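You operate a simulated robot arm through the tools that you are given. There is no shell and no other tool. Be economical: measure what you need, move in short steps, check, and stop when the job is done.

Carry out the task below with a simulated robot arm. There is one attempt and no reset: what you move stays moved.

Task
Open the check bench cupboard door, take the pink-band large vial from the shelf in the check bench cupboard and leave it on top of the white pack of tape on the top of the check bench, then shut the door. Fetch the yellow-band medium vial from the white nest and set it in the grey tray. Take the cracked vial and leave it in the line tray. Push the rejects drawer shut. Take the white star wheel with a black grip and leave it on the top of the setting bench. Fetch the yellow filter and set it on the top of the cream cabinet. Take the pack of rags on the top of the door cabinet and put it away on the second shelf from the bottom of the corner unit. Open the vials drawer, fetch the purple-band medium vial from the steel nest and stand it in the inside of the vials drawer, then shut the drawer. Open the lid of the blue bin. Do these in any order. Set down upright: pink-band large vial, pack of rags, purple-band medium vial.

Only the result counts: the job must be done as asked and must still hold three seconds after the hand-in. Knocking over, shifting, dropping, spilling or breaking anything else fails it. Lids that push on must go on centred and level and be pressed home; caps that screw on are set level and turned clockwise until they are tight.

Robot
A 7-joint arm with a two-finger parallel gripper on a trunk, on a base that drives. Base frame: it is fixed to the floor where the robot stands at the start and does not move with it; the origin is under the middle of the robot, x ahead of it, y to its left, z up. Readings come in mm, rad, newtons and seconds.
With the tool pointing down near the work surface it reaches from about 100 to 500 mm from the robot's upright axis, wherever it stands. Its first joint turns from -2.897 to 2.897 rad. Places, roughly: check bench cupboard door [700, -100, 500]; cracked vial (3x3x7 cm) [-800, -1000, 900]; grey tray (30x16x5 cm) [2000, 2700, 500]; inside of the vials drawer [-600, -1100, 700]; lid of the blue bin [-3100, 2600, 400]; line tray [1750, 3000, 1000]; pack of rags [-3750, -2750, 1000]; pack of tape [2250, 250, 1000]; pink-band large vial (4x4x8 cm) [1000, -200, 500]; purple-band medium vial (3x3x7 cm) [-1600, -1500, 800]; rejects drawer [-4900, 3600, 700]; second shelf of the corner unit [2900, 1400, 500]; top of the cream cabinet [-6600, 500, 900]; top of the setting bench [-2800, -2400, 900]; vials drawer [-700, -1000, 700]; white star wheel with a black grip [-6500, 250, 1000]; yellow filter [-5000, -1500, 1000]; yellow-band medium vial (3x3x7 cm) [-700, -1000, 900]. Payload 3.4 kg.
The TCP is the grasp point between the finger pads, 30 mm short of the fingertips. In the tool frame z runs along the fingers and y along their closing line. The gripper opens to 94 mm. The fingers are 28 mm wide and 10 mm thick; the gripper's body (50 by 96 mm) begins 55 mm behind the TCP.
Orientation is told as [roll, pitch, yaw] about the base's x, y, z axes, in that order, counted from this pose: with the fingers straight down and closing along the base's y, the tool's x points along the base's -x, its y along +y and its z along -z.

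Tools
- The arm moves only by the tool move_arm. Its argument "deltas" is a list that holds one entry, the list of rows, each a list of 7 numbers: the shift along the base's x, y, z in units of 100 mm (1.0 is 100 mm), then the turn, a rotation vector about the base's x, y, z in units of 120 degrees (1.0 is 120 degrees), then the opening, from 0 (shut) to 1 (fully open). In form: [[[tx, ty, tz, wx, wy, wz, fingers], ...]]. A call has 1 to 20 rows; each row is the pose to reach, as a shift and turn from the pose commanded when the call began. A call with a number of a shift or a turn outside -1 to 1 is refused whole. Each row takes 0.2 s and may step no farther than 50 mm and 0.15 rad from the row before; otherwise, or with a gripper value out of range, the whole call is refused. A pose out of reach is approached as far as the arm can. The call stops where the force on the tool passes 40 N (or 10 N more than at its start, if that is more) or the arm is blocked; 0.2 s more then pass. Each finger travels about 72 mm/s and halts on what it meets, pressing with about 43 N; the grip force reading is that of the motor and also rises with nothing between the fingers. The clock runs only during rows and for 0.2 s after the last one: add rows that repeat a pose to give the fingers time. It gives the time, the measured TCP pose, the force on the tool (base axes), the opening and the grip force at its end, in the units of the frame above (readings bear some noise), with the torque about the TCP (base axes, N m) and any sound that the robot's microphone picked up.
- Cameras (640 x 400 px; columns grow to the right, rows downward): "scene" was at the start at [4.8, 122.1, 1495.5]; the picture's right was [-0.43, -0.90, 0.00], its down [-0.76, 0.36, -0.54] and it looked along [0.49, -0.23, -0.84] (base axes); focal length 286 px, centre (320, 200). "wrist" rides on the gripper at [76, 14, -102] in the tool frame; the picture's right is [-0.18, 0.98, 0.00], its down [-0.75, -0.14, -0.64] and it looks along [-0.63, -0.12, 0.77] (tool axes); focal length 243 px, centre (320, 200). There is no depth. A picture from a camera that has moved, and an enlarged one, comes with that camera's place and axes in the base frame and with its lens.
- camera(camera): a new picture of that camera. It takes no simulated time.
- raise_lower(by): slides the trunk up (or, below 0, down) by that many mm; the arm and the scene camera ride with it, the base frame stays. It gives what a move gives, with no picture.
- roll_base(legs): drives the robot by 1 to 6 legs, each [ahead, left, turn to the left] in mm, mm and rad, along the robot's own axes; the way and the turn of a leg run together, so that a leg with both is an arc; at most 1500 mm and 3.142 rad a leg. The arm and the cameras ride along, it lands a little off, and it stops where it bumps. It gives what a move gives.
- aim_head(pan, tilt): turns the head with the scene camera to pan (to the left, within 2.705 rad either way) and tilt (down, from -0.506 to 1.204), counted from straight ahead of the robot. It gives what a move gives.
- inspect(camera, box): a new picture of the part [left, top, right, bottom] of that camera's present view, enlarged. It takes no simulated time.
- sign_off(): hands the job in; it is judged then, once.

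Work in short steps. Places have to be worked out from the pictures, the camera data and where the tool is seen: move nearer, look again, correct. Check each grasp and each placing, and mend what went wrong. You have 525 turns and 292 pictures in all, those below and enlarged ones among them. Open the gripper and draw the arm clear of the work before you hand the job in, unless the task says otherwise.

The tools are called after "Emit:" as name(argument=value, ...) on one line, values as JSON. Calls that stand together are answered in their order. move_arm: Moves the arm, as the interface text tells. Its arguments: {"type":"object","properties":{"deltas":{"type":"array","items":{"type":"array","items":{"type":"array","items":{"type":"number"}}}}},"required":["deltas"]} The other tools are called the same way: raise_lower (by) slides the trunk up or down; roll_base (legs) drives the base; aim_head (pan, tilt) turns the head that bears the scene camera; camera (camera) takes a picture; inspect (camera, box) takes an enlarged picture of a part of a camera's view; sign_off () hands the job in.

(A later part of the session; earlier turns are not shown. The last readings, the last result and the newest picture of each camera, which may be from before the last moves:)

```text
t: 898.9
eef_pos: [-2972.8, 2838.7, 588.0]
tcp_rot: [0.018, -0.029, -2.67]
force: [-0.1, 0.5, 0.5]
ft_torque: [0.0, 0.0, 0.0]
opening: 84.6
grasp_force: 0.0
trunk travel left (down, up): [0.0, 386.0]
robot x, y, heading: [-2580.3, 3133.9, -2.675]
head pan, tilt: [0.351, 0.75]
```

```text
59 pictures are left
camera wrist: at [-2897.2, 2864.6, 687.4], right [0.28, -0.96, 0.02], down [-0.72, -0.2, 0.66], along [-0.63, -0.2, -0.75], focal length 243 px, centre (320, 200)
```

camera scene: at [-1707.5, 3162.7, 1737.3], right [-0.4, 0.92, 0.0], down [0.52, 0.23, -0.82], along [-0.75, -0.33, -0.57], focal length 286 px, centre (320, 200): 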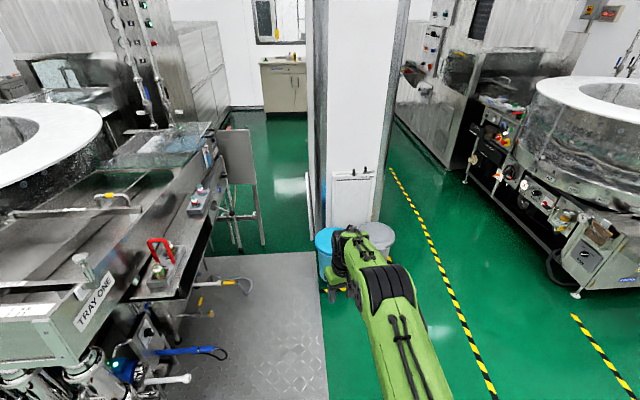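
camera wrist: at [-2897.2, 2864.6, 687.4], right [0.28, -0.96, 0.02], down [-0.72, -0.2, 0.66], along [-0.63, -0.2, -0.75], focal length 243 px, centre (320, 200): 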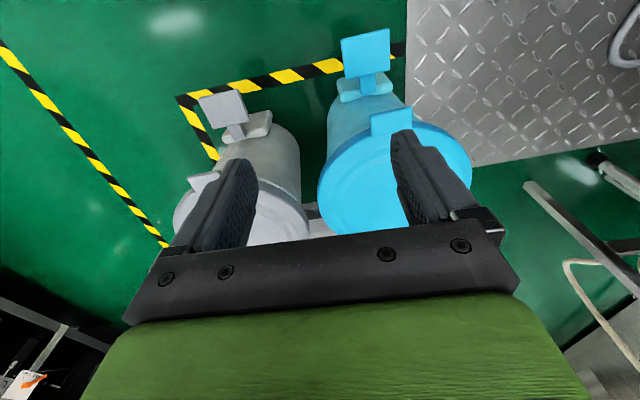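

Tab located: u −1439…−1406, ~52 mm wide. Move over it and descend.

Emit:
roll_base(legs=[[60, 0, 0]])

Emit:
move_arm(deltas=[[[0.13, -0.25, -0.2, 0, 0, 0, 0.85], [0.26, -0.5, -0.4, 0, 0, 0, 0.85], [0.38, -0.75, -0.7, 0, 0, 0, 0.85]]])

Emit:
camera(camera="wrist")

```text
t: 899.9
eef_pos: [-3025.6, 2810.3, 587.3]
tcp_rot: [0.018, -0.029, -2.67]
force: [-0.1, -0.1, 0.2]
ft_torque: [0.03, -0.01, 0.01]
opening: 84.7
grasp_force: 0.1
trunk travel left (down, up): [0.0, 386.0]
robot x, y, heading: [-2629.0, 3112.7, -2.676]
head pan, tilt: [0.351, 0.75]
```

```text
t: 900.6
eef_pos: [-2985.5, 2736.0, 516.9]
tcp_rot: [0.018, -0.031, -2.671]
force: [0.4, 0.8, -0.8]
ft_torque: [0.01, -0.03, 0.03]
opening: 80.0
grasp_force: 0.0
trunk travel left (down, up): [0.0, 386.0]
robot x, y, heading: [-2628.9, 3106.9, -2.679]
head pan, tilt: [0.351, 0.75]
```

```text
58 pictures are left
camera wrist: at [-2910.1, 2761.8, 617.2], right [0.28, -0.96, 0.02], down [-0.72, -0.2, 0.66], along [-0.63, -0.2, -0.75], focal length 243 px, centre (320, 200)
```

wrist: 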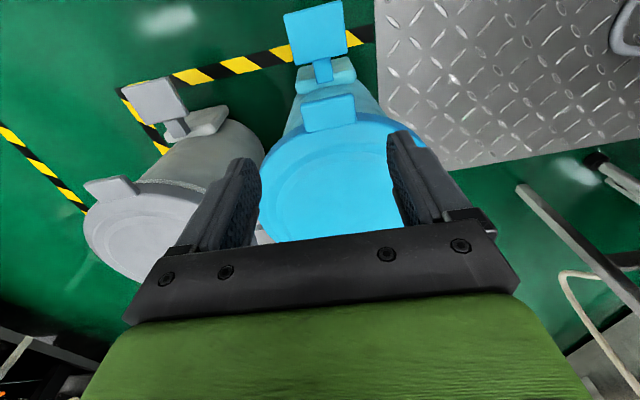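

Better estimate: tab centre ≈ (-3004,2718), z≈355. Adjust and descend.

Emit:
roll_base(legs=[[27, 0, 0]])

Emit:
move_arm(deltas=[[[0.02, -0.04, -0.3, 0, 0, 0, 0.85], [0.04, -0.08, -0.6, 0, 0, 0, 0.85], [0.04, -0.08, -0.9, 0, 0, 0, 0.85]]])

Emit:
camera(camera="wrist")

```text
t: 901.5
eef_pos: [-3010.4, 2723.4, 517.5]
tcp_rot: [0.017, -0.029, -2.668]
force: [0.3, 0.4, 0.5]
ft_torque: [-0.02, 0.01, -0.01]
opening: 79.8
grasp_force: 0.1
trunk travel left (down, up): [0.0, 386.0]
robot x, y, heading: [-2654.2, 3097.1, -2.674]
head pan, tilt: [0.351, 0.75]
```

```text
t: 902.3
eef_pos: [-3006.7, 2715.5, 429.3]
tcp_rot: [0.018, -0.031, -2.669]
force: [-0.5, -0.1, 0.8]
ft_torque: [-0.02, 0.01, 0.01]
opening: 79.8
grasp_force: 0.0
trunk travel left (down, up): [0.0, 386.0]
robot x, y, heading: [-2654.1, 3095.0, -2.675]
head pan, tilt: [0.351, 0.75]
```

```text
57 pictures are left
camera wrist: at [-2930.0, 2742.4, 527.8], right [0.28, -0.96, 0.02], down [-0.72, -0.2, 0.66], along [-0.63, -0.2, -0.75], focal length 243 px, centre (320, 200)
```

wrist: 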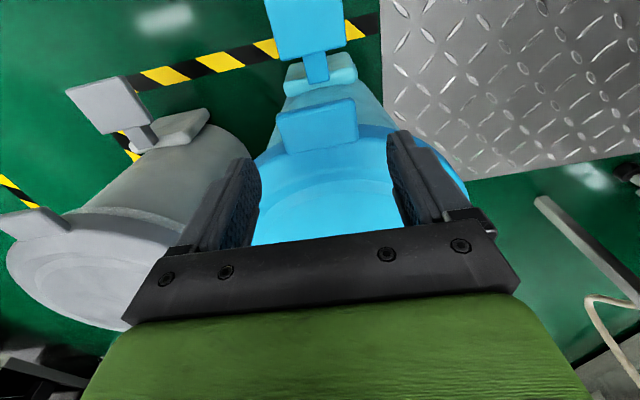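

Tab z≈369. Back 10 mm and descend to z≈378, then pinch.

Emit:
move_arm(deltas=[[[0.05, 0.02, -0.15, 0, 0, 0, 0.85], [0.09, 0.045, -0.3, 0, 0, 0, 0.85], [0.09, 0.045, -0.42, 0, 0, 0, 0.85], [0.09, 0.045, -0.52, 0, 0, 0, 0.85]]])

Emit:
move_arm(deltas=[[[0, 0, 0, 0, 0, 0, 0.7], [0, 0, 0, 0, 0, 0, 0.5], [0, 0, 0, 0, 0, 0, 0.35], [0, 0, 0, 0, 0, 0, 0.35]]])

Emit:
camera(camera="wrist")

```text
t: 903.3
eef_pos: [-2998.1, 2718.8, 376.6]
tcp_rot: [0.019, -0.03, -2.669]
force: [0.0, 0.0, -0.6]
ft_torque: [-0.01, 0.04, -0.01]
opening: 80.1
grasp_force: 0.0
trunk travel left (down, up): [0.0, 386.0]
robot x, y, heading: [-2654.8, 3099.5, -2.68]
head pan, tilt: [0.351, 0.75]
```

```text
t: 904.3
eef_pos: [-2998.3, 2720.6, 376.6]
tcp_rot: [0.016, -0.029, -2.669]
force: [-3.9, 5.6, -0.8]
ft_torque: [0.55, 0.22, 0.73]
opening: 59.5
grasp_force: 45.2
trunk travel left (down, up): [0.0, 386.0]
robot x, y, heading: [-2654.2, 3095.7, -2.677]
head pan, tilt: [0.351, 0.75]
```

```text
56 pictures are left
camera wrist: at [-2922.6, 2746.6, 475.9], right [0.28, -0.96, 0.02], down [-0.72, -0.2, 0.66], along [-0.63, -0.2, -0.75], focal length 243 px, centre (320, 200)
```

wrist: 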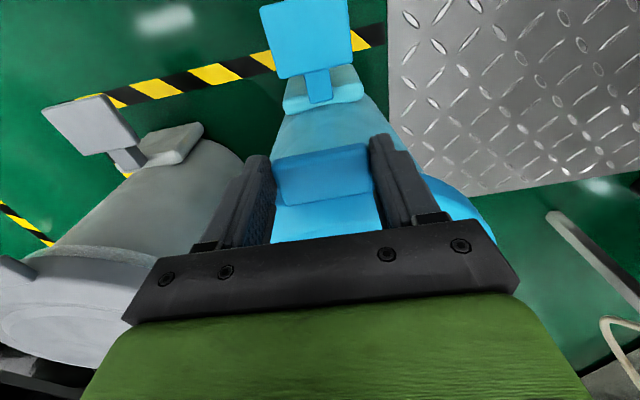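

Pinching works, but the fingers would foul the lid as it swings. Better: tilt the closed fingers 45°, wedge their tip under the tab and push the lid up and back. Release, back off and re-orient.

Emit:
move_arm(deltas=[[[0, 0, 0, 0, 0, 0, 0.7], [0, 0, 0, 0, 0, 0, 0.9], [0, 0, 0.3, 0, 0, 0, 0.9], [0, 0, 0.6, 0, 0, 0, 0.9], [0, 0, 0.9, 0, 0, 0, 0.9]]])

Emit:
roll_base(legs=[[-150, 0, 0]])

Emit:
move_arm(deltas=[[[0, 0, 0, -0.028, 0.056, 0, 0.6], [0, 0, 0, -0.057, 0.111, 0, 0.3], [0, 0, -0.1, -0.085, 0.167, 0, 0.0], [0, 0, -0.3, -0.114, 0.223, 0, 0.0], [0, 0, -0.5, -0.142, 0.278, 0, 0.0], [0, 0, -0.7, -0.1705, 0.334, 0, 0.0]]])

Emit:
camera(camera="wrist")

```text
t: 905.5
eef_pos: [-2996.3, 2720.2, 466.1]
tcp_rot: [0.018, -0.031, -2.669]
force: [0.1, 0.4, -0.2]
ft_torque: [0.03, 0.01, 0.01]
opening: 84.7
grasp_force: 0.0
trunk travel left (down, up): [0.0, 386.0]
robot x, y, heading: [-2654.4, 3097.1, -2.68]
head pan, tilt: [0.351, 0.75]
```

```text
t: 906.9
eef_pos: [-2859.6, 2788.1, 465.2]
tcp_rot: [0.017, -0.029, -2.667]
force: [0.2, 0.2, -0.6]
ft_torque: [0.0, 0.0, -0.01]
opening: 84.6
grasp_force: 0.0
trunk travel left (down, up): [0.0, 386.0]
robot x, y, heading: [-2517.5, 3166.4, -2.674]
head pan, tilt: [0.351, 0.75]
```

```text
t: 908.3
eef_pos: [-2859.0, 2788.6, 394.9]
tcp_rot: [0.017, -0.818, -2.666]
force: [0.0, 0.3, 0.2]
ft_torque: [0.04, 0.01, -0.01]
opening: 0.0
grasp_force: 32.7
trunk travel left (down, up): [0.0, 386.0]
robot x, y, heading: [-2514.9, 3162.5, -2.677]
head pan, tilt: [0.351, 0.75]
```

```text
55 pictures are left
camera wrist: at [-2741.2, 2837.1, 409.4], right [0.35, -0.93, 0.15], down [-0.11, 0.11, 0.99], along [-0.93, -0.36, -0.06], focal length 243 px, centre (320, 200)
```

wrist: 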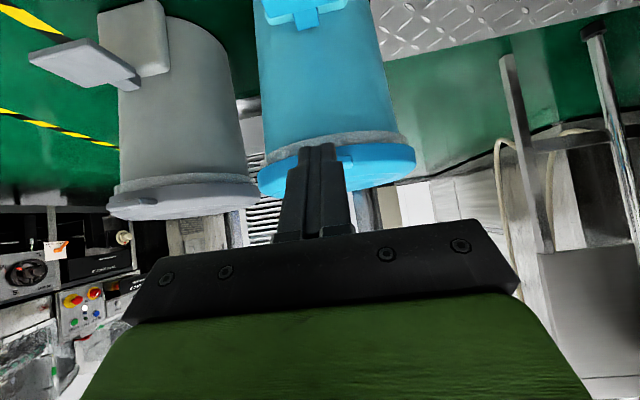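

A useful side view, but my fingers hide the tab. Shift the hand aside to see it.

Emit:
move_arm(deltas=[[[-0.2, 0.4, 0, 0, 0, 0, 0], [-0.36, 0.71, 0, 0, 0, 0, 0]]])

Emit:
inspect(camera="wrist", box=[300, 80, 500, 230])

```text
t: 908.9
eef_pos: [-2897.7, 2860.4, 393.8]
tcp_rot: [0.015, -0.814, -2.665]
force: [0.0, 0.1, -0.1]
ft_torque: [0.01, 0.01, 0.03]
opening: 0.1
grasp_force: 33.1
trunk travel left (down, up): [0.0, 386.0]
robot x, y, heading: [-2515.0, 3164.7, -2.672]
head pan, tilt: [0.351, 0.75]
```

```text
2.67 times, centred on (400, 155) of wrist
camera zoom: at [-2778.7, 2908.8, 408.6], right [0.35, -0.93, 0.14], down [-0.11, 0.11, 0.99], along [-0.93, -0.36, -0.07], focal length 647 px, centre (107, 320)
```

zoom: 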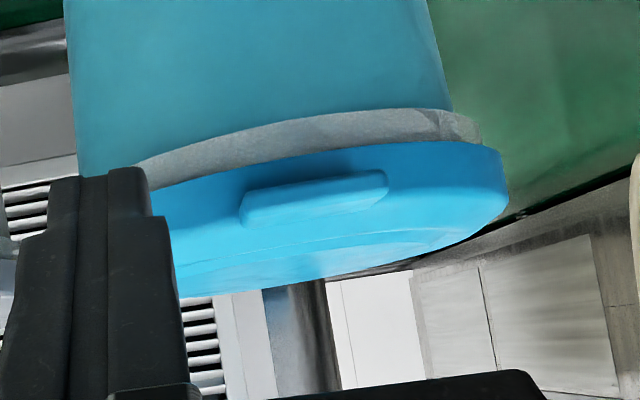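

Tab: z 346–361, 34 mm protruding. Position the fingertip just under it: lower and go ahead.

Emit:
move_arm(deltas=[[[0.17, -0.33, -0.25, 0, 0, 0, 0], [0.34, -0.67, -0.56, 0, 0, 0, 0]]])

Emit:
roll_base(legs=[[100, 0, 0], [20, 0, 0]])

Emit:
camera(camera="wrist")

```text
t: 909.5
eef_pos: [-2859.7, 2794.7, 337.3]
tcp_rot: [0.017, -0.815, -2.667]
force: [-0.2, 0.0, -0.6]
ft_torque: [0.0, 0.01, -0.01]
opening: 0.0
grasp_force: 33.1
trunk travel left (down, up): [0.0, 386.0]
robot x, y, heading: [-2518.7, 3162.8, -2.676]
head pan, tilt: [0.351, 0.75]
```

```text
t: 911.0
eef_pos: [-2966.3, 2740.6, 337.7]
tcp_rot: [0.017, -0.815, -2.664]
force: [-0.5, 0.4, 0.0]
ft_torque: [-0.01, 0.03, 0.0]
opening: 0.0
grasp_force: 32.9
trunk travel left (down, up): [0.0, 386.0]
robot x, y, heading: [-2623.2, 3112.1, -2.669]
head pan, tilt: [0.351, 0.75]
```

```text
53 pictures are left
camera wrist: at [-2848.0, 2789.2, 352.4], right [0.35, -0.93, 0.14], down [-0.12, 0.11, 0.99], along [-0.93, -0.36, -0.07], focal length 243 px, centre (320, 200)
```

wrist: 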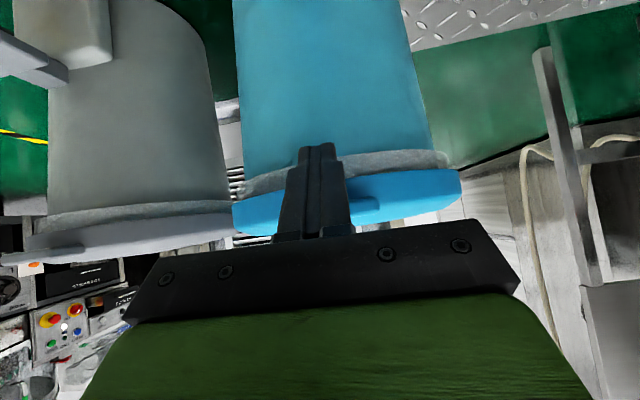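

Tip is under the tab. Lift along the lid's arc.

Emit:
move_arm(deltas=[[[0, 0, 0.15, 0, 0, 0, 0], [-0.01, -0.005, 0.3, 0, 0, 0, 0], [-0.04, -0.02, 0.5, 0, 0, 0, 0], [-0.1, -0.05, 0.7, 0, 0, 0, 0], [-0.2, -0.1, 0.95, 0, 0, 0, 0]]])

Emit:
camera(camera="wrist")

```text
t: 912.0
eef_pos: [-2970.7, 2738.9, 402.7]
tcp_rot: [0.011, -0.793, -2.664]
force: [3.9, 2.8, 0.4]
ft_torque: [0.03, -0.01, -0.02]
opening: 0.0
grasp_force: 32.7
trunk travel left (down, up): [0.0, 386.0]
robot x, y, heading: [-2625.7, 3114.3, -2.676]
head pan, tilt: [0.351, 0.75]
stopped in row 5: the force on the tool passed its limit at 47 N (the readings are from after the stop); the commanded pose is now the measured one
```

```text
52 pictures are left
camera wrist: at [-2851.7, 2786.8, 418.6], right [0.35, -0.93, 0.14], down [-0.13, 0.1, 0.99], along [-0.93, -0.36, -0.09], focal length 243 px, centre (320, 200)
```

wrist: 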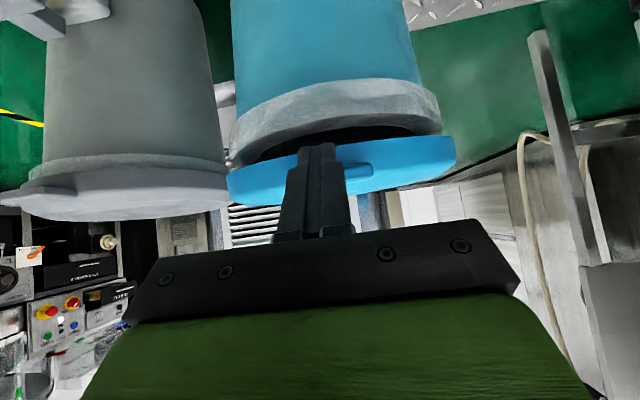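

The lid is lifting. Continue mostly upward.

Emit:
move_arm(deltas=[[[0.02, 0.01, 0.15, 0, 0, 0, 0], [0.02, 0.01, 0.3, 0, 0, 0, 0], [0.0, 0.0, 0.45, 0, 0, 0, 0], [-0.04, -0.02, 0.6, 0, 0, 0, 0], [-0.08, -0.04, 0.75, 0, 0, 0, 0]]])

Emit:
camera(camera="wrist")

```text
t: 913.2
eef_pos: [-2979.8, 2734.4, 476.3]
tcp_rot: [0.013, -0.797, -2.663]
force: [0.1, 0.1, 0.3]
ft_torque: [0.01, -0.01, 0.03]
opening: 0.0
grasp_force: 33.3
trunk travel left (down, up): [0.0, 386.0]
robot x, y, heading: [-2622.6, 3113.6, -2.677]
head pan, tilt: [0.351, 0.75]
```

```text
51 pictures are left
camera wrist: at [-2861.3, 2782.4, 492.8], right [0.35, -0.93, 0.14], down [-0.13, 0.1, 0.99], along [-0.93, -0.36, -0.09], focal length 243 px, centre (320, 200)
```

wrist: 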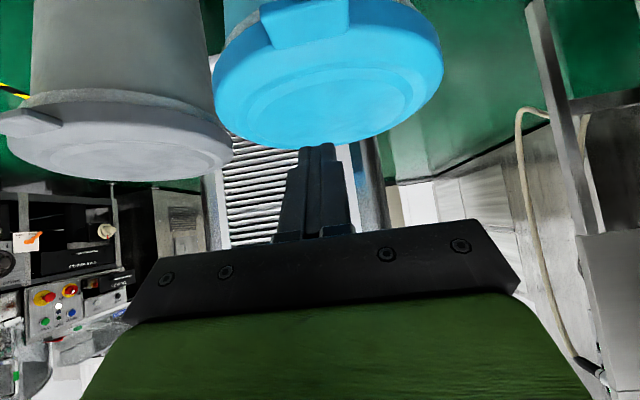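

The finger slipped off near the top. I'll retry with deeper engagement, then slide in along the tool axis once the gap opens. Back out and lower.

Emit:
roll_base(legs=[[-75, 0, 0]])

Emit:
move_arm(deltas=[[[0, 0, -0.4, 0, 0, 0, 0], [0, 0, -0.8, 0, 0, 0, 0], [0, 0, -1.0, 0, 0, 0, 0]]])

Emit:
move_arm(deltas=[[[0, 0, -0.2, 0, 0, 0, 0], [0, 0, -0.44, 0, 0, 0, 0]]])

Emit:
roll_base(legs=[[70, 0, 0]])

Emit:
move_arm(deltas=[[[0, 0, 0.15, 0, 0, 0, 0], [-0.01, -0.005, 0.3, 0, 0, 0, 0], [-0.03, -0.015, 0.45, 0, 0, 0, 0], [-0.06, -0.03, 0.6, 0, 0, 0, 0], [-0.08, -0.04, 0.7, 0, 0, 0, 0]]])

Emit:
camera(camera="wrist")

```text
t: 914.3
eef_pos: [-2912.1, 2769.5, 476.9]
tcp_rot: [0.013, -0.797, -2.666]
force: [0.2, 0.3, -0.5]
ft_torque: [0.0, 0.01, -0.03]
opening: 0.2
grasp_force: 33.6
trunk travel left (down, up): [0.0, 386.0]
robot x, y, heading: [-2555.6, 3146.2, -2.675]
head pan, tilt: [0.351, 0.75]
```

```text
t: 915.1
eef_pos: [-2911.3, 2767.5, 375.7]
tcp_rot: [0.013, -0.799, -2.663]
force: [0.5, 0.0, -0.4]
ft_torque: [0.0, 0.02, 0.01]
opening: 0.1
grasp_force: 32.6
trunk travel left (down, up): [0.0, 386.0]
robot x, y, heading: [-2560.5, 3144.5, -2.676]
head pan, tilt: [0.351, 0.75]
```

```text
t: 915.7
eef_pos: [-2913.1, 2767.8, 331.4]
tcp_rot: [0.014, -0.799, -2.667]
force: [0.0, -0.6, 0.0]
ft_torque: [0.0, 0.0, -0.02]
opening: 0.1
grasp_force: 33.0
trunk travel left (down, up): [0.0, 386.0]
robot x, y, heading: [-2556.8, 3144.8, -2.673]
head pan, tilt: [0.351, 0.75]
```

```text
t: 916.7
eef_pos: [-2975.0, 2734.9, 330.4]
tcp_rot: [0.014, -0.797, -2.666]
force: [1.0, -0.3, 0.1]
ft_torque: [0.0, -0.02, -0.02]
opening: 0.0
grasp_force: 32.3
trunk travel left (down, up): [0.0, 386.0]
robot x, y, heading: [-2619.2, 3116.5, -2.677]
head pan, tilt: [0.351, 0.75]
```

```text
t: 917.9
eef_pos: [-2983.5, 2731.2, 401.2]
tcp_rot: [0.013, -0.797, -2.665]
force: [1.2, 0.5, -1.1]
ft_torque: [0.02, 0.0, 0.02]
opening: 0.0
grasp_force: 33.2
trunk travel left (down, up): [0.0, 386.0]
robot x, y, heading: [-2617.1, 3113.2, -2.674]
head pan, tilt: [0.351, 0.75]
```

```text
50 pictures are left
camera wrist: at [-2865.0, 2779.5, 418.5], right [0.35, -0.93, 0.14], down [-0.13, 0.1, 0.99], along [-0.93, -0.36, -0.09], focal length 243 px, centre (320, 200)
```

wrist: 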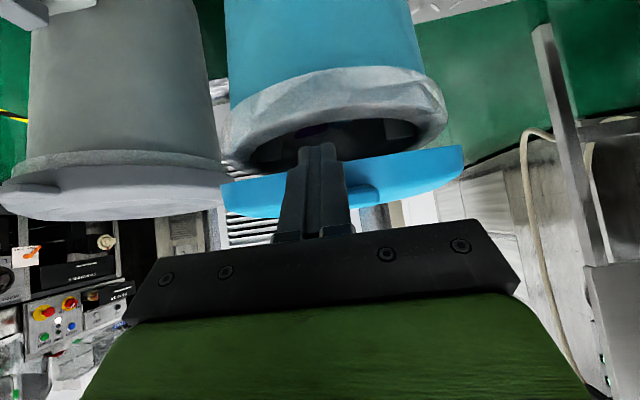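

Gap open and the finger is under the lid. Slide further in, then lift and push along the arc.

Emit:
move_arm(deltas=[[[-0.09, -0.045, -0.06, 0, 0, 0, 0], [-0.18, -0.09, -0.12, 0, 0, 0, 0], [-0.27, -0.135, -0.17, 0, 0, 0, 0], [-0.31, -0.16, 0.0, 0, 0, 0, 0], [-0.36, -0.185, 0.2, 0, 0, 0, 0], [-0.43, -0.22, 0.4, 0, 0, 0, 0], [-0.52, -0.265, 0.6, 0, 0, 0, 0], [-0.62, -0.32, 0.8, 0, 0, 0, 0]]])

Emit:
camera(camera="wrist")

```text
t: 918.4
eef_pos: [-2987.0, 2729.7, 385.2]
tcp_rot: [0.008, -0.769, -2.659]
force: [5.7, 4.3, 0.7]
ft_torque: [-0.05, 0.09, 0.02]
opening: 0.3
grasp_force: 33.0
trunk travel left (down, up): [0.0, 386.0]
robot x, y, heading: [-2619.3, 3114.7, -2.673]
head pan, tilt: [0.351, 0.75]
stopped in row 2: the force on the tool passed its limit at 50 N (the readings are from after the stop); the commanded pose is now the measured one
```

```text
49 pictures are left
camera wrist: at [-2869.9, 2776.5, 405.1], right [0.34, -0.93, 0.13], down [-0.15, 0.08, 0.98], along [-0.93, -0.36, -0.11], focal length 243 px, centre (320, 200)
```

wrist: 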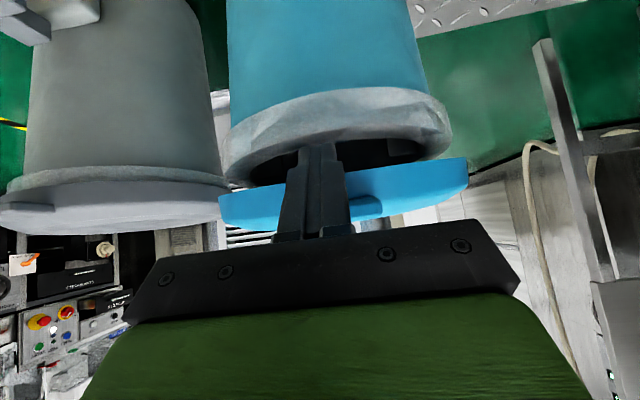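

The tip met the bin's rim. Go up again to clear it, then slide forward at constant height and continue up along the arc.

Emit:
move_arm(deltas=[[[0.03, 0.015, 0.1, 0, 0, 0, 0], [0.02, 0.01, 0.2, 0, 0, 0, 0], [-0.07, -0.035, 0.22, 0, 0, 0, 0], [-0.16, -0.08, 0.25, 0, 0, 0, 0], [-0.25, -0.13, 0.3, 0, 0, 0, 0], [-0.34, -0.175, 0.4, 0, 0, 0, 0], [-0.43, -0.22, 0.55, 0, 0, 0, 0], [-0.52, -0.265, 0.7, 0, 0, 0, 0]]])

Emit:
camera(camera="wrist")

```text
t: 919.4
eef_pos: [-2989.9, 2727.6, 401.7]
tcp_rot: [0.007, -0.744, -2.655]
force: [5.7, 4.5, 1.5]
ft_torque: [-0.03, 0.09, -0.01]
opening: 0.0
grasp_force: 33.1
trunk travel left (down, up): [0.0, 386.0]
robot x, y, heading: [-2615.3, 3114.8, -2.668]
head pan, tilt: [0.351, 0.75]
stopped in row 4: the force on the tool passed its limit at 50 N (the readings are from after the stop); the commanded pose is now the measured one
```

```text
48 pictures are left
camera wrist: at [-2873.1, 2774.9, 425.2], right [0.34, -0.93, 0.13], down [-0.17, 0.07, 0.98], along [-0.92, -0.36, -0.14], focal length 243 px, centre (320, 200)
```

wrist: 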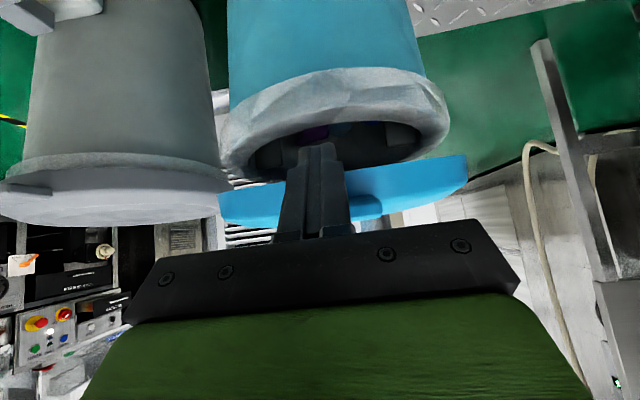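

Friction locks the wedge, so I must follow the tab's arc exactly: up with proportionate forward.

Emit:
move_arm(deltas=[[[-0.03, -0.015, 0.15, 0, 0, 0, 0], [-0.08, -0.04, 0.3, 0, 0, 0, 0], [-0.135, -0.07, 0.45, 0, 0, 0, 0], [-0.2, -0.1, 0.6, 0, 0, 0, 0], [-0.26, -0.135, 0.75, 0, 0, 0, 0], [-0.34, -0.175, 0.88, 0, 0, 0, 0]]])

Emit:
camera(camera="wrist")

```text
t: 920.7
eef_pos: [-3017.8, 2711.8, 487.2]
tcp_rot: [0.007, -0.745, -2.654]
force: [16.1, 12.7, 10.2]
ft_torque: [-0.1, 0.29, -0.04]
opening: 0.0
grasp_force: 32.6
trunk travel left (down, up): [0.0, 386.0]
robot x, y, heading: [-2620.0, 3115.7, -2.671]
head pan, tilt: [0.351, 0.75]
stopped in row 6: the force on the tool passed its limit at 43 N (the readings are from after the stop); the commanded pose is now the measured one
```

```text
47 pictures are left
camera wrist: at [-2901.4, 2759.9, 509.7], right [0.34, -0.93, 0.13], down [-0.17, 0.07, 0.98], along [-0.92, -0.36, -0.14], focal length 243 px, centre (320, 200)
```

wrist: 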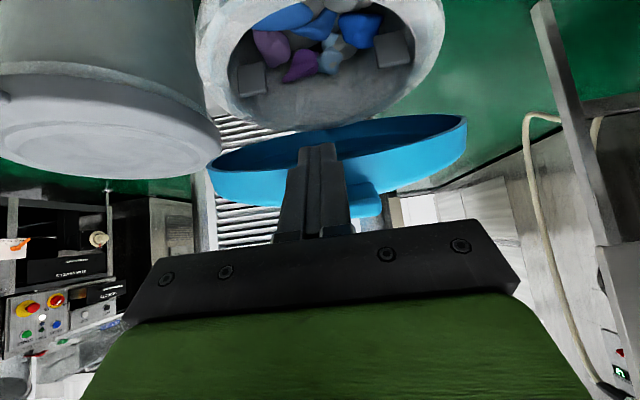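

The lid is ~33° open. Continue along the arc, easing the forward push.

Emit:
move_arm(deltas=[[[0.03, 0.015, 0.08, 0, 0, 0, 0], [-0.03, -0.015, 0.22, 0, 0, 0, 0], [-0.12, -0.06, 0.36, 0, 0, 0, 0], [-0.22, -0.11, 0.5, 0, 0, 0, 0], [-0.34, -0.175, 0.63, 0, 0, 0, 0], [-0.47, -0.24, 0.75, 0, 0, 0, 0]]])

Emit:
camera(camera="wrist")

```text
t: 922.1
eef_pos: [-3067.4, 2686.4, 561.0]
tcp_rot: [0.008, -0.747, -2.656]
force: [-0.4, 0.4, -0.3]
ft_torque: [-0.02, -0.02, 0.01]
opening: 0.0
grasp_force: 33.0
trunk travel left (down, up): [0.0, 386.0]
robot x, y, heading: [-2617.4, 3112.8, -2.673]
head pan, tilt: [0.351, 0.75]
```

```text
46 pictures are left
camera wrist: at [-2950.4, 2733.9, 583.9], right [0.34, -0.93, 0.13], down [-0.17, 0.07, 0.98], along [-0.92, -0.36, -0.13], focal length 243 px, centre (320, 200)
```

wrist: 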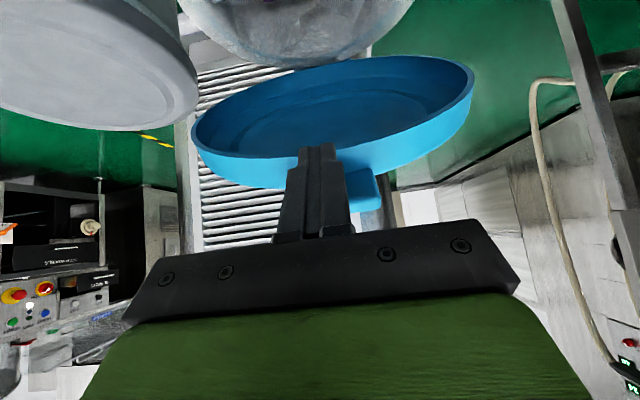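

Lid ~53° open. Continue: arm up a little, base forward, in alternation.

Emit:
move_arm(deltas=[[[-0.05, -0.025, 0.07, 0, 0, 0, 0], [-0.13, -0.065, 0.15, 0, 0, 0, 0], [-0.21, -0.105, 0.22, 0, 0, 0, 0], [-0.29, -0.15, 0.28, 0, 0, 0, 0]]])

Emit:
roll_base(legs=[[25, 0, 0], [25, 0, 0]])

Emit:
camera(camera="wrist")

```text
t: 923.1
eef_pos: [-3097.7, 2671.4, 588.9]
tcp_rot: [0.006, -0.748, -2.656]
force: [0.7, -0.1, 0.2]
ft_torque: [0.02, -0.02, 0.0]
opening: 0.1
grasp_force: 33.5
trunk travel left (down, up): [0.0, 386.0]
robot x, y, heading: [-2617.4, 3117.2, -2.674]
head pan, tilt: [0.351, 0.75]
```

```text
t: 924.0
eef_pos: [-3118.0, 2658.8, 601.0]
tcp_rot: [0.012, -0.772, -2.662]
force: [5.9, 4.9, 10.8]
ft_torque: [-0.09, 0.29, 0.04]
opening: 0.0
grasp_force: 32.7
trunk travel left (down, up): [0.0, 386.0]
robot x, y, heading: [-2637.1, 3108.7, -2.671]
head pan, tilt: [0.351, 0.75]
stopped in leg 1: the force on the tool passed its limit at 47 N (the readings are from after the stop); the commanded pose is now the measured one
```

```text
45 pictures are left
camera wrist: at [-3000.7, 2707.1, 620.6], right [0.34, -0.93, 0.14], down [-0.15, 0.09, 0.98], along [-0.93, -0.36, -0.11], focal length 243 px, centre (320, 200)
```

wrist: 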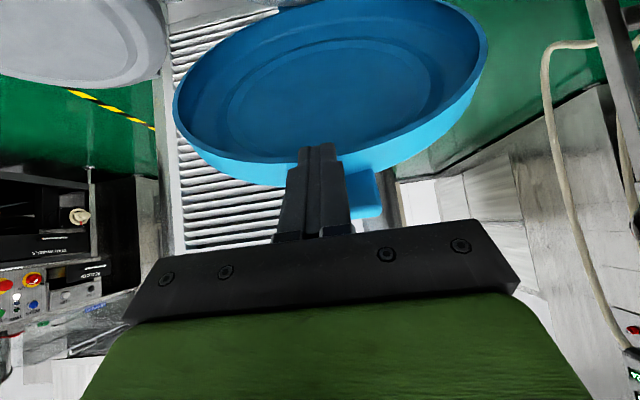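

Lid ~68° open but the arm nears its reach. Let the lid rest back a little on the finger, move the base closer, and push on.

Emit:
move_arm(deltas=[[[0.12, 0.06, 0.03, 0, 0, 0, 0], [0.24, 0.12, 0.05, 0, 0, 0, 0], [0.36, 0.18, 0.05, 0, 0, 0, 0], [0.48, 0.245, 0.05, 0, 0, 0, 0]]])

Emit:
roll_base(legs=[[15, 0, 0], [15, 0, 0], [15, 0, 0], [15, 0, 0], [15, 0, 0], [15, 0, 0]])

Emit:
camera(camera="wrist")

```text
t: 925.0
eef_pos: [-3070.0, 2684.0, 604.3]
tcp_rot: [0.01, -0.766, -2.661]
force: [-0.2, -0.4, 0.0]
ft_torque: [0.04, 0.01, -0.02]
opening: 0.2
grasp_force: 33.5
trunk travel left (down, up): [0.0, 386.0]
robot x, y, heading: [-2636.2, 3105.5, -2.674]
head pan, tilt: [0.351, 0.75]
```

```text
t: 927.6
eef_pos: [-3150.7, 2642.3, 602.8]
tcp_rot: [0.013, -0.768, -2.659]
force: [-0.6, -0.8, -0.5]
ft_torque: [-0.04, 0.01, -0.02]
opening: 0.0
grasp_force: 32.5
trunk travel left (down, up): [0.0, 386.0]
robot x, y, heading: [-2718.0, 3065.8, -2.671]
head pan, tilt: [0.351, 0.75]
```

```text
44 pictures are left
camera wrist: at [-3034.1, 2690.2, 624.1], right [0.34, -0.93, 0.14], down [-0.16, 0.09, 0.98], along [-0.93, -0.36, -0.12], focal length 243 px, centre (320, 200)
```

wrist: 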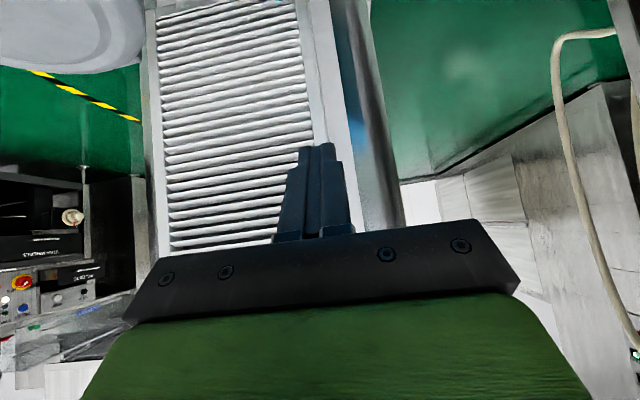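

Lid out of view; check with the scene camera.

Emit:
camera(camera="scene")

```text
43 pictures are left
camera scene: at [-2649.0, 2896.1, 1340.0], right [-0.73, 0.68, 0.0], down [0.47, 0.5, -0.73], along [-0.5, -0.53, -0.68], focal length 286 px, centre (320, 200)
```

scene: 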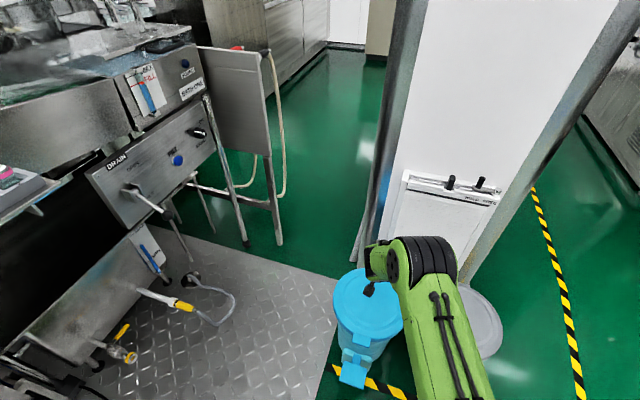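

It slipped off and closed. I'll repeat the same arc lift, then lower slightly to seat the finger deeper before bringing the base in. Return to the start pose.

Emit:
roll_base(legs=[[-190, 0, 0]])

Emit:
move_arm(deltas=[[[0.25, 0.13, -0.3, 0, 0, 0, 0], [0.5, 0.26, -0.6, 0, 0, 0, 0], [0.76, 0.39, -1.0, 0, -0.0, 0, 0]]])

Emit:
move_arm(deltas=[[[0, 0, -0.4, 0, 0, 0, 0], [0, 0, -0.8, 0, 0, 0, 0], [0, 0, -1.0, 0, 0, 0, 0]]])

Emit:
move_arm(deltas=[[[0, 0, -0.35, -0.005, 0.01, 0, 0], [0, 0, -0.72, -0.01, 0.02, 0, 0]]])

Emit:
camera(camera="wrist")

```text
t: 929.2
eef_pos: [-2983.3, 2728.2, 605.1]
tcp_rot: [0.012, -0.769, -2.661]
force: [-0.2, -0.1, 0.2]
ft_torque: [0.0, -0.03, -0.01]
opening: 0.1
grasp_force: 33.4
trunk travel left (down, up): [0.0, 386.0]
robot x, y, heading: [-2549.6, 3149.8, -2.673]
head pan, tilt: [0.351, 0.75]
```

```text
t: 930.0
eef_pos: [-2907.4, 2767.4, 501.9]
tcp_rot: [0.012, -0.77, -2.66]
force: [0.2, -1.1, 1.0]
ft_torque: [0.02, -0.04, -0.01]
opening: 0.0
grasp_force: 32.5
trunk travel left (down, up): [0.0, 386.0]
robot x, y, heading: [-2545.4, 3150.1, -2.672]
head pan, tilt: [0.351, 0.75]
```

```text
t: 930.8
eef_pos: [-2908.5, 2765.6, 402.9]
tcp_rot: [0.013, -0.768, -2.661]
force: [-0.5, 0.5, -0.2]
ft_torque: [0.0, -0.02, -0.02]
opening: 0.1
grasp_force: 33.3
trunk travel left (down, up): [0.0, 386.0]
robot x, y, heading: [-2548.5, 3147.9, -2.675]
head pan, tilt: [0.351, 0.75]
```

```text
t: 931.4
eef_pos: [-2906.6, 2765.8, 331.4]
tcp_rot: [0.011, -0.813, -2.66]
force: [0.0, 0.1, 0.5]
ft_torque: [0.0, -0.03, 0.0]
opening: 0.0
grasp_force: 33.1
trunk travel left (down, up): [0.0, 386.0]
robot x, y, heading: [-2545.0, 3149.3, -2.674]
head pan, tilt: [0.351, 0.75]
```

```text
42 pictures are left
camera wrist: at [-2788.0, 2814.9, 345.7], right [0.35, -0.93, 0.14], down [-0.11, 0.11, 0.99], along [-0.93, -0.36, -0.07], focal length 243 px, centre (320, 200)
```

wrist: 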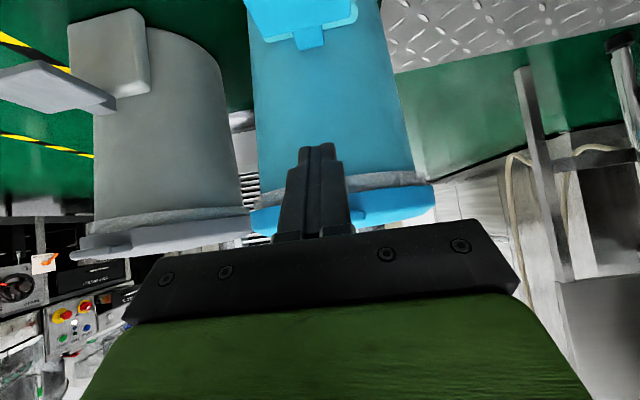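

Emit:
roll_base(legs=[[77, 0, 0]])

Emit:
move_arm(deltas=[[[0, 0, 0.15, 0, 0, 0, 0], [-0.01, -0.005, 0.3, 0, 0, 0, 0], [-0.03, -0.015, 0.45, 0, 0, 0, 0], [-0.06, -0.03, 0.6, 0, 0, 0, 0], [-0.08, -0.04, 0.7, 0, 0, 0, 0]]])

Emit:
move_arm(deltas=[[[-0.04, -0.02, 0.15, 0, 0, 0, 0], [-0.1, -0.05, 0.3, 0, 0, 0, 0], [-0.16, -0.08, 0.45, 0, 0, 0, 0], [-0.22, -0.11, 0.6, 0, 0, 0, 0], [-0.29, -0.15, 0.75, 0, 0, 0, 0], [-0.34, -0.175, 0.86, 0, 0, 0, 0]]])

Emit:
move_arm(deltas=[[[-0.04, -0.02, 0.12, 0, 0, 0, 0], [-0.12, -0.06, 0.25, 0, 0, 0, 0], [-0.21, -0.105, 0.38, 0, 0, 0, 0], [-0.31, -0.155, 0.5, 0, 0, 0, 0], [-0.42, -0.21, 0.62, 0, 0, 0, 0], [-0.52, -0.265, 0.72, 0, 0, 0, 0]]])

Emit:
camera(camera="wrist")

```text
t: 932.4
eef_pos: [-2975.9, 2732.5, 331.6]
tcp_rot: [0.009, -0.813, -2.662]
force: [-0.1, 1.0, 0.4]
ft_torque: [0.0, 0.0, 0.01]
opening: 0.0
grasp_force: 33.0
trunk travel left (down, up): [0.0, 386.0]
robot x, y, heading: [-2616.9, 3114.3, -2.671]
head pan, tilt: [0.351, 0.75]
```

```text
t: 933.6
eef_pos: [-2983.6, 2727.5, 400.7]
tcp_rot: [0.009, -0.813, -2.66]
force: [1.1, 0.3, -1.3]
ft_torque: [0.01, 0.02, 0.04]
opening: 0.0
grasp_force: 33.2
trunk travel left (down, up): [0.0, 386.0]
robot x, y, heading: [-2618.3, 3116.2, -2.673]
head pan, tilt: [0.351, 0.75]
```

```text
t: 935.0
eef_pos: [-3017.1, 2709.8, 485.8]
tcp_rot: [0.01, -0.813, -2.66]
force: [1.3, 0.1, 0.1]
ft_torque: [-0.02, 0.02, 0.02]
opening: 0.0
grasp_force: 33.3
trunk travel left (down, up): [0.0, 386.0]
robot x, y, heading: [-2615.4, 3116.0, -2.673]
head pan, tilt: [0.351, 0.75]
```

```text
t: 936.4
eef_pos: [-3070.0, 2683.3, 560.6]
tcp_rot: [0.01, -0.813, -2.662]
force: [0.2, 0.6, -0.1]
ft_torque: [-0.01, -0.02, 0.0]
opening: 0.2
grasp_force: 33.2
trunk travel left (down, up): [0.0, 386.0]
robot x, y, heading: [-2618.2, 3117.2, -2.673]
head pan, tilt: [0.351, 0.75]
```

```text
41 pictures are left
camera wrist: at [-2951.1, 2731.5, 574.0], right [0.35, -0.93, 0.14], down [-0.12, 0.11, 0.99], along [-0.93, -0.36, -0.07], focal length 243 px, centre (320, 200)
```

wrist: 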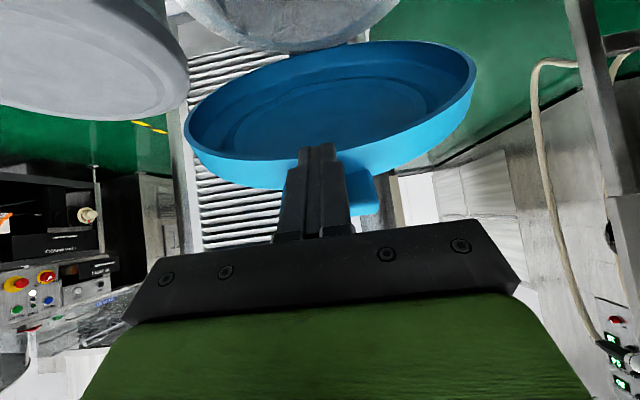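

Lid ~55° open again with light contact. Push on by the arm along the arc as far as reach allows.

Emit:
move_arm(deltas=[[[-0.07, -0.035, 0.03, 0, 0, 0, 0], [-0.14, -0.07, 0.07, 0, 0, 0, 0], [-0.21, -0.105, 0.11, 0, 0, 0, 0], [-0.28, -0.14, 0.15, 0, 0, 0, 0], [-0.35, -0.18, 0.18, 0, 0, 0, 0], [-0.42, -0.215, 0.21, 0, 0, 0, 0], [-0.49, -0.25, 0.24, 0, 0, 0, 0], [-0.56, -0.285, 0.26, 0, 0, 0, 0]]])

Emit:
camera(camera="wrist")

```text
t: 937.3
eef_pos: [-3090.9, 2673.6, 578.6]
tcp_rot: [0.015, -0.83, -2.662]
force: [15.2, 11.6, 24.1]
ft_torque: [-0.21, 0.51, -0.02]
opening: 0.1
grasp_force: 33.2
trunk travel left (down, up): [0.0, 386.0]
robot x, y, heading: [-2613.9, 3117.2, -2.672]
head pan, tilt: [0.351, 0.75]
stopped in row 4: the force on the tool passed its limit at 42 N (the readings are from after the stop); the commanded pose is now the measured one
```

```text
40 pictures are left
camera wrist: at [-2972.4, 2720.4, 591.7], right [0.35, -0.92, 0.15], down [-0.1, 0.12, 0.99], along [-0.93, -0.36, -0.05], focal length 243 px, centre (320, 200)
```

wrist: 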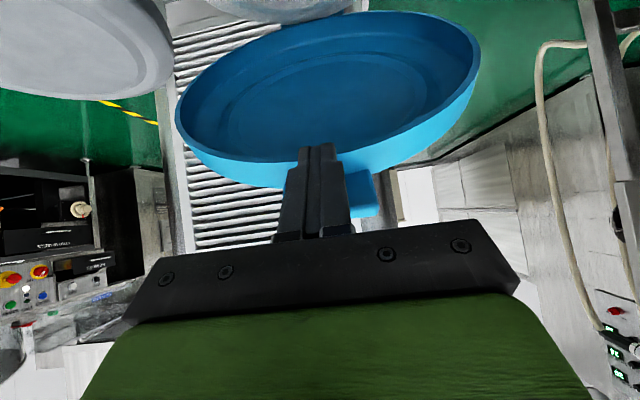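

The tip presses on the lid's skirt radially: I need relatively more height. Use trunk for up and base for forward in small steps.

Emit:
raise_lower(by=10)

Emit:
roll_base(legs=[[12, 0, 0]])

Emit:
raise_lower(by=7)

Emit:
roll_base(legs=[[13, 0, 0]])

Emit:
raise_lower(by=6)

Emit:
roll_base(legs=[[13, 0, 0]])

Emit:
camera(camera="wrist")

```text
t: 937.9
eef_pos: [-3090.6, 2671.4, 582.0]
tcp_rot: [0.013, -0.819, -2.66]
force: [0.1, 0.4, -0.6]
ft_torque: [-0.01, 0.01, -0.01]
opening: 0.0
grasp_force: 32.8
trunk travel left (down, up): [-10.0, 376.0]
robot x, y, heading: [-2615.4, 3117.3, -2.672]
head pan, tilt: [0.351, 0.75]
```

```text
t: 938.6
eef_pos: [-3099.8, 2665.9, 587.9]
tcp_rot: [0.019, -0.829, -2.665]
force: [16.6, 10.4, 26.2]
ft_torque: [-0.21, 0.56, 0.08]
opening: 0.0
grasp_force: 33.0
trunk travel left (down, up): [-10.0, 376.0]
robot x, y, heading: [-2620.8, 3109.0, -2.679]
head pan, tilt: [0.351, 0.75]
```

```text
t: 939.2
eef_pos: [-3102.6, 2665.4, 590.7]
tcp_rot: [0.015, -0.825, -2.66]
force: [2.0, 0.4, -0.4]
ft_torque: [0.01, 0.02, -0.02]
opening: 0.0
grasp_force: 33.1
trunk travel left (down, up): [-17.0, 369.0]
robot x, y, heading: [-2624.3, 3113.0, -2.67]
head pan, tilt: [0.351, 0.75]
```

```text
t: 940.0
eef_pos: [-3112.2, 2659.6, 596.5]
tcp_rot: [0.02, -0.833, -2.665]
force: [15.1, 9.4, 28.5]
ft_torque: [-0.29, 0.58, 0.01]
opening: 0.0
grasp_force: 33.1
trunk travel left (down, up): [-17.0, 369.0]
robot x, y, heading: [-2634.0, 3106.2, -2.669]
head pan, tilt: [0.351, 0.75]
```

```text
t: 940.5
eef_pos: [-3112.8, 2658.2, 598.4]
tcp_rot: [0.017, -0.827, -2.664]
force: [1.4, -0.2, -0.6]
ft_torque: [-0.02, -0.03, -0.02]
opening: 0.0
grasp_force: 33.1
trunk travel left (down, up): [-23.0, 363.0]
robot x, y, heading: [-2635.2, 3103.2, -2.672]
head pan, tilt: [0.351, 0.75]
```

```text
t: 941.3
eef_pos: [-3123.8, 2652.3, 604.6]
tcp_rot: [0.021, -0.837, -2.664]
force: [14.2, 8.2, 29.5]
ft_torque: [-0.37, 0.63, -0.07]
opening: 0.0
grasp_force: 32.9
trunk travel left (down, up): [-23.0, 363.0]
robot x, y, heading: [-2653.0, 3100.9, -2.669]
head pan, tilt: [0.351, 0.75]
```

```text
39 pictures are left
camera wrist: at [-3005.5, 2701.5, 615.4], right [0.36, -0.92, 0.15], down [-0.1, 0.12, 0.99], along [-0.93, -0.37, -0.05], focal length 243 px, centre (320, 200)
```

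wrist: 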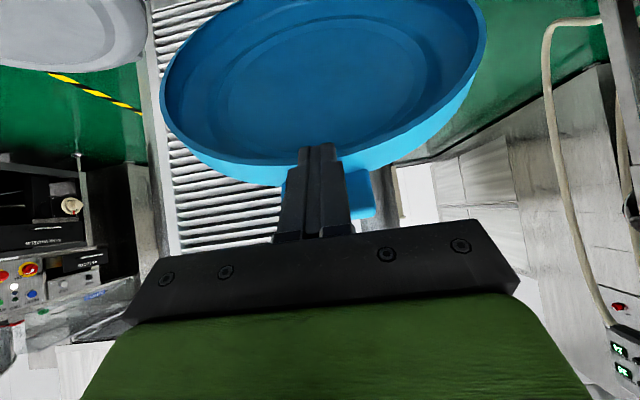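

Working: ~70° now. Continue the alternation.

Emit:
raise_lower(by=7)

Emit:
roll_base(legs=[[13, 0, 0]])

Emit:
raise_lower(by=7)

Emit:
roll_base(legs=[[13, 0, 0]])

Emit:
raise_lower(by=6)

Emit:
roll_base(legs=[[14, 0, 0]])

Emit:
raise_lower(by=6)

Emit:
roll_base(legs=[[14, 0, 0]])

Emit:
camera(camera="wrist")

```text
t: 941.8
eef_pos: [-3124.7, 2650.0, 606.7]
tcp_rot: [0.021, -0.83, -2.662]
force: [-0.1, 1.2, 1.0]
ft_torque: [0.02, 0.01, -0.01]
opening: 0.2
grasp_force: 33.2
trunk travel left (down, up): [-30.0, 356.0]
robot x, y, heading: [-2649.9, 3096.2, -2.675]
head pan, tilt: [0.351, 0.75]
```

```text
t: 942.6
eef_pos: [-3137.4, 2645.5, 611.9]
tcp_rot: [0.023, -0.838, -2.664]
force: [8.0, 3.3, 19.4]
ft_torque: [-0.22, 0.41, -0.03]
opening: 0.0
grasp_force: 33.0
trunk travel left (down, up): [-30.0, 356.0]
robot x, y, heading: [-2659.0, 3093.0, -2.671]
head pan, tilt: [0.351, 0.75]
```

```text
t: 943.1
eef_pos: [-3137.4, 2644.6, 616.3]
tcp_rot: [0.02, -0.835, -2.665]
force: [1.9, 0.7, 0.5]
ft_torque: [-0.03, -0.01, 0.03]
opening: 0.0
grasp_force: 32.7
trunk travel left (down, up): [-37.0, 349.0]
robot x, y, heading: [-2664.3, 3090.5, -2.672]
head pan, tilt: [0.351, 0.75]
```

```text
t: 943.9
eef_pos: [-3148.2, 2638.6, 615.6]
tcp_rot: [0.023, -0.838, -2.666]
force: [1.2, 0.6, 1.9]
ft_torque: [0.0, 0.06, 0.03]
opening: 0.1
grasp_force: 33.1
trunk travel left (down, up): [-37.0, 349.0]
robot x, y, heading: [-2669.8, 3089.0, -2.673]
head pan, tilt: [0.351, 0.75]
```

```text
t: 944.5
eef_pos: [-3148.7, 2638.2, 621.0]
tcp_rot: [0.023, -0.838, -2.665]
force: [-0.2, -0.1, 0.5]
ft_torque: [-0.01, 0.03, -0.01]
opening: 0.1
grasp_force: 33.0
trunk travel left (down, up): [-43.0, 343.0]
robot x, y, heading: [-2674.3, 3088.4, -2.674]
head pan, tilt: [0.351, 0.75]
```

```text
t: 945.2
eef_pos: [-3161.3, 2632.1, 622.8]
tcp_rot: [0.024, -0.838, -2.665]
force: [0.1, -1.1, 0.5]
ft_torque: [-0.01, -0.01, -0.02]
opening: 0.0
grasp_force: 32.6
trunk travel left (down, up): [-43.0, 343.0]
robot x, y, heading: [-2683.4, 3084.1, -2.67]
head pan, tilt: [0.351, 0.75]
```

```text
t: 945.8
eef_pos: [-3160.6, 2631.4, 629.9]
tcp_rot: [0.022, -0.839, -2.665]
force: [-0.5, 0.0, 0.6]
ft_torque: [0.0, -0.03, 0.01]
opening: 0.0
grasp_force: 32.5
trunk travel left (down, up): [-49.0, 337.0]
robot x, y, heading: [-2686.3, 3077.6, -2.673]
head pan, tilt: [0.351, 0.75]
```

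```text
t: 946.5
eef_pos: [-3174.2, 2624.5, 628.6]
tcp_rot: [0.021, -0.837, -2.666]
force: [-0.2, -0.1, -0.5]
ft_torque: [-0.02, -0.01, -0.03]
opening: 0.1
grasp_force: 32.9
trunk travel left (down, up): [-49.0, 337.0]
robot x, y, heading: [-2699.1, 3074.3, -2.671]
head pan, tilt: [0.351, 0.75]
```

```text
38 pictures are left
camera wrist: at [-3056.2, 2674.5, 639.8], right [0.36, -0.92, 0.15], down [-0.1, 0.12, 0.99], along [-0.93, -0.37, -0.05], focal length 243 px, centre (320, 200)
```

wrist: 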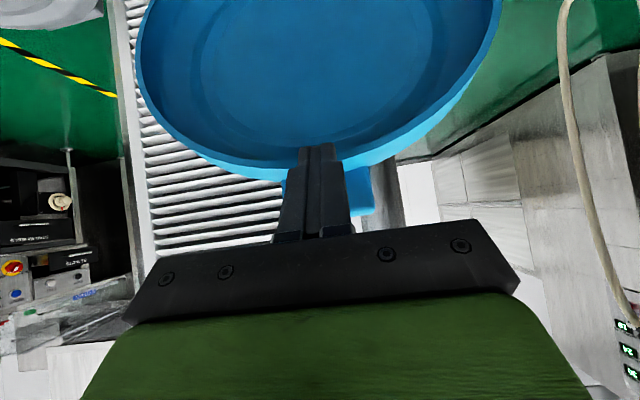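

~82° now. Push on forward without raising.

Emit:
roll_base(legs=[[14, 0, 0], [14, 0, 0], [14, 0, 0]])

Emit:
camera(camera="wrist")

```text
t: 948.0
eef_pos: [-3213.1, 2607.0, 626.8]
tcp_rot: [0.024, -0.838, -2.665]
force: [-0.5, 0.0, 0.3]
ft_torque: [-0.02, -0.03, -0.02]
opening: 0.2
grasp_force: 32.8
trunk travel left (down, up): [-49.0, 337.0]
robot x, y, heading: [-2734.3, 3057.2, -2.675]
head pan, tilt: [0.351, 0.75]
```

```text
37 pictures are left
camera wrist: at [-3094.2, 2655.3, 639.7], right [0.36, -0.92, 0.15], down [-0.1, 0.12, 0.99], along [-0.93, -0.37, -0.05], focal length 243 px, centre (320, 200)
```

wrist: 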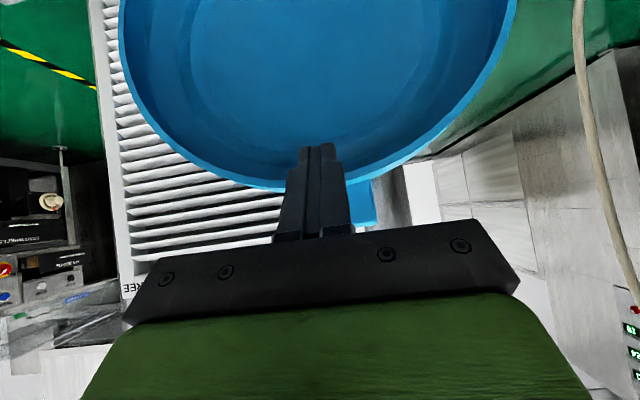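

Emit:
roll_base(legs=[[14, 0, 0], [14, 0, 0], [14, 0, 0], [14, 0, 0]])

Emit:
camera(camera="wrist")

```text
t: 949.8
eef_pos: [-3261.9, 2580.2, 629.0]
tcp_rot: [0.023, -0.838, -2.666]
force: [1.4, 0.3, -0.1]
ft_torque: [0.02, -0.01, -0.01]
opening: 0.0
grasp_force: 33.2
trunk travel left (down, up): [-49.0, 337.0]
robot x, y, heading: [-2783.6, 3030.8, -2.671]
head pan, tilt: [0.351, 0.75]
```

```text
36 pictures are left
camera wrist: at [-3144.2, 2629.9, 639.7], right [0.36, -0.92, 0.15], down [-0.1, 0.12, 0.99], along [-0.93, -0.37, -0.05], focal length 243 px, centre (320, 200)
```

wrist: 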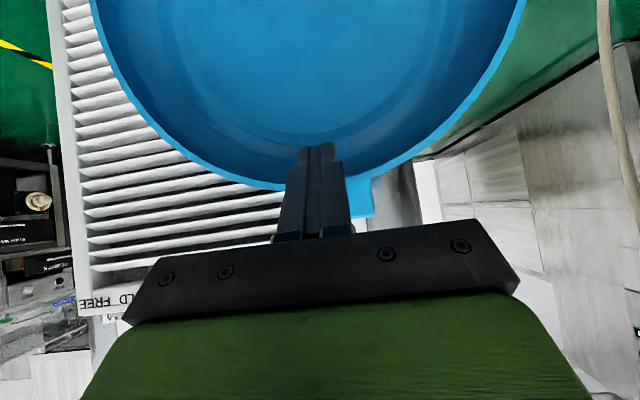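

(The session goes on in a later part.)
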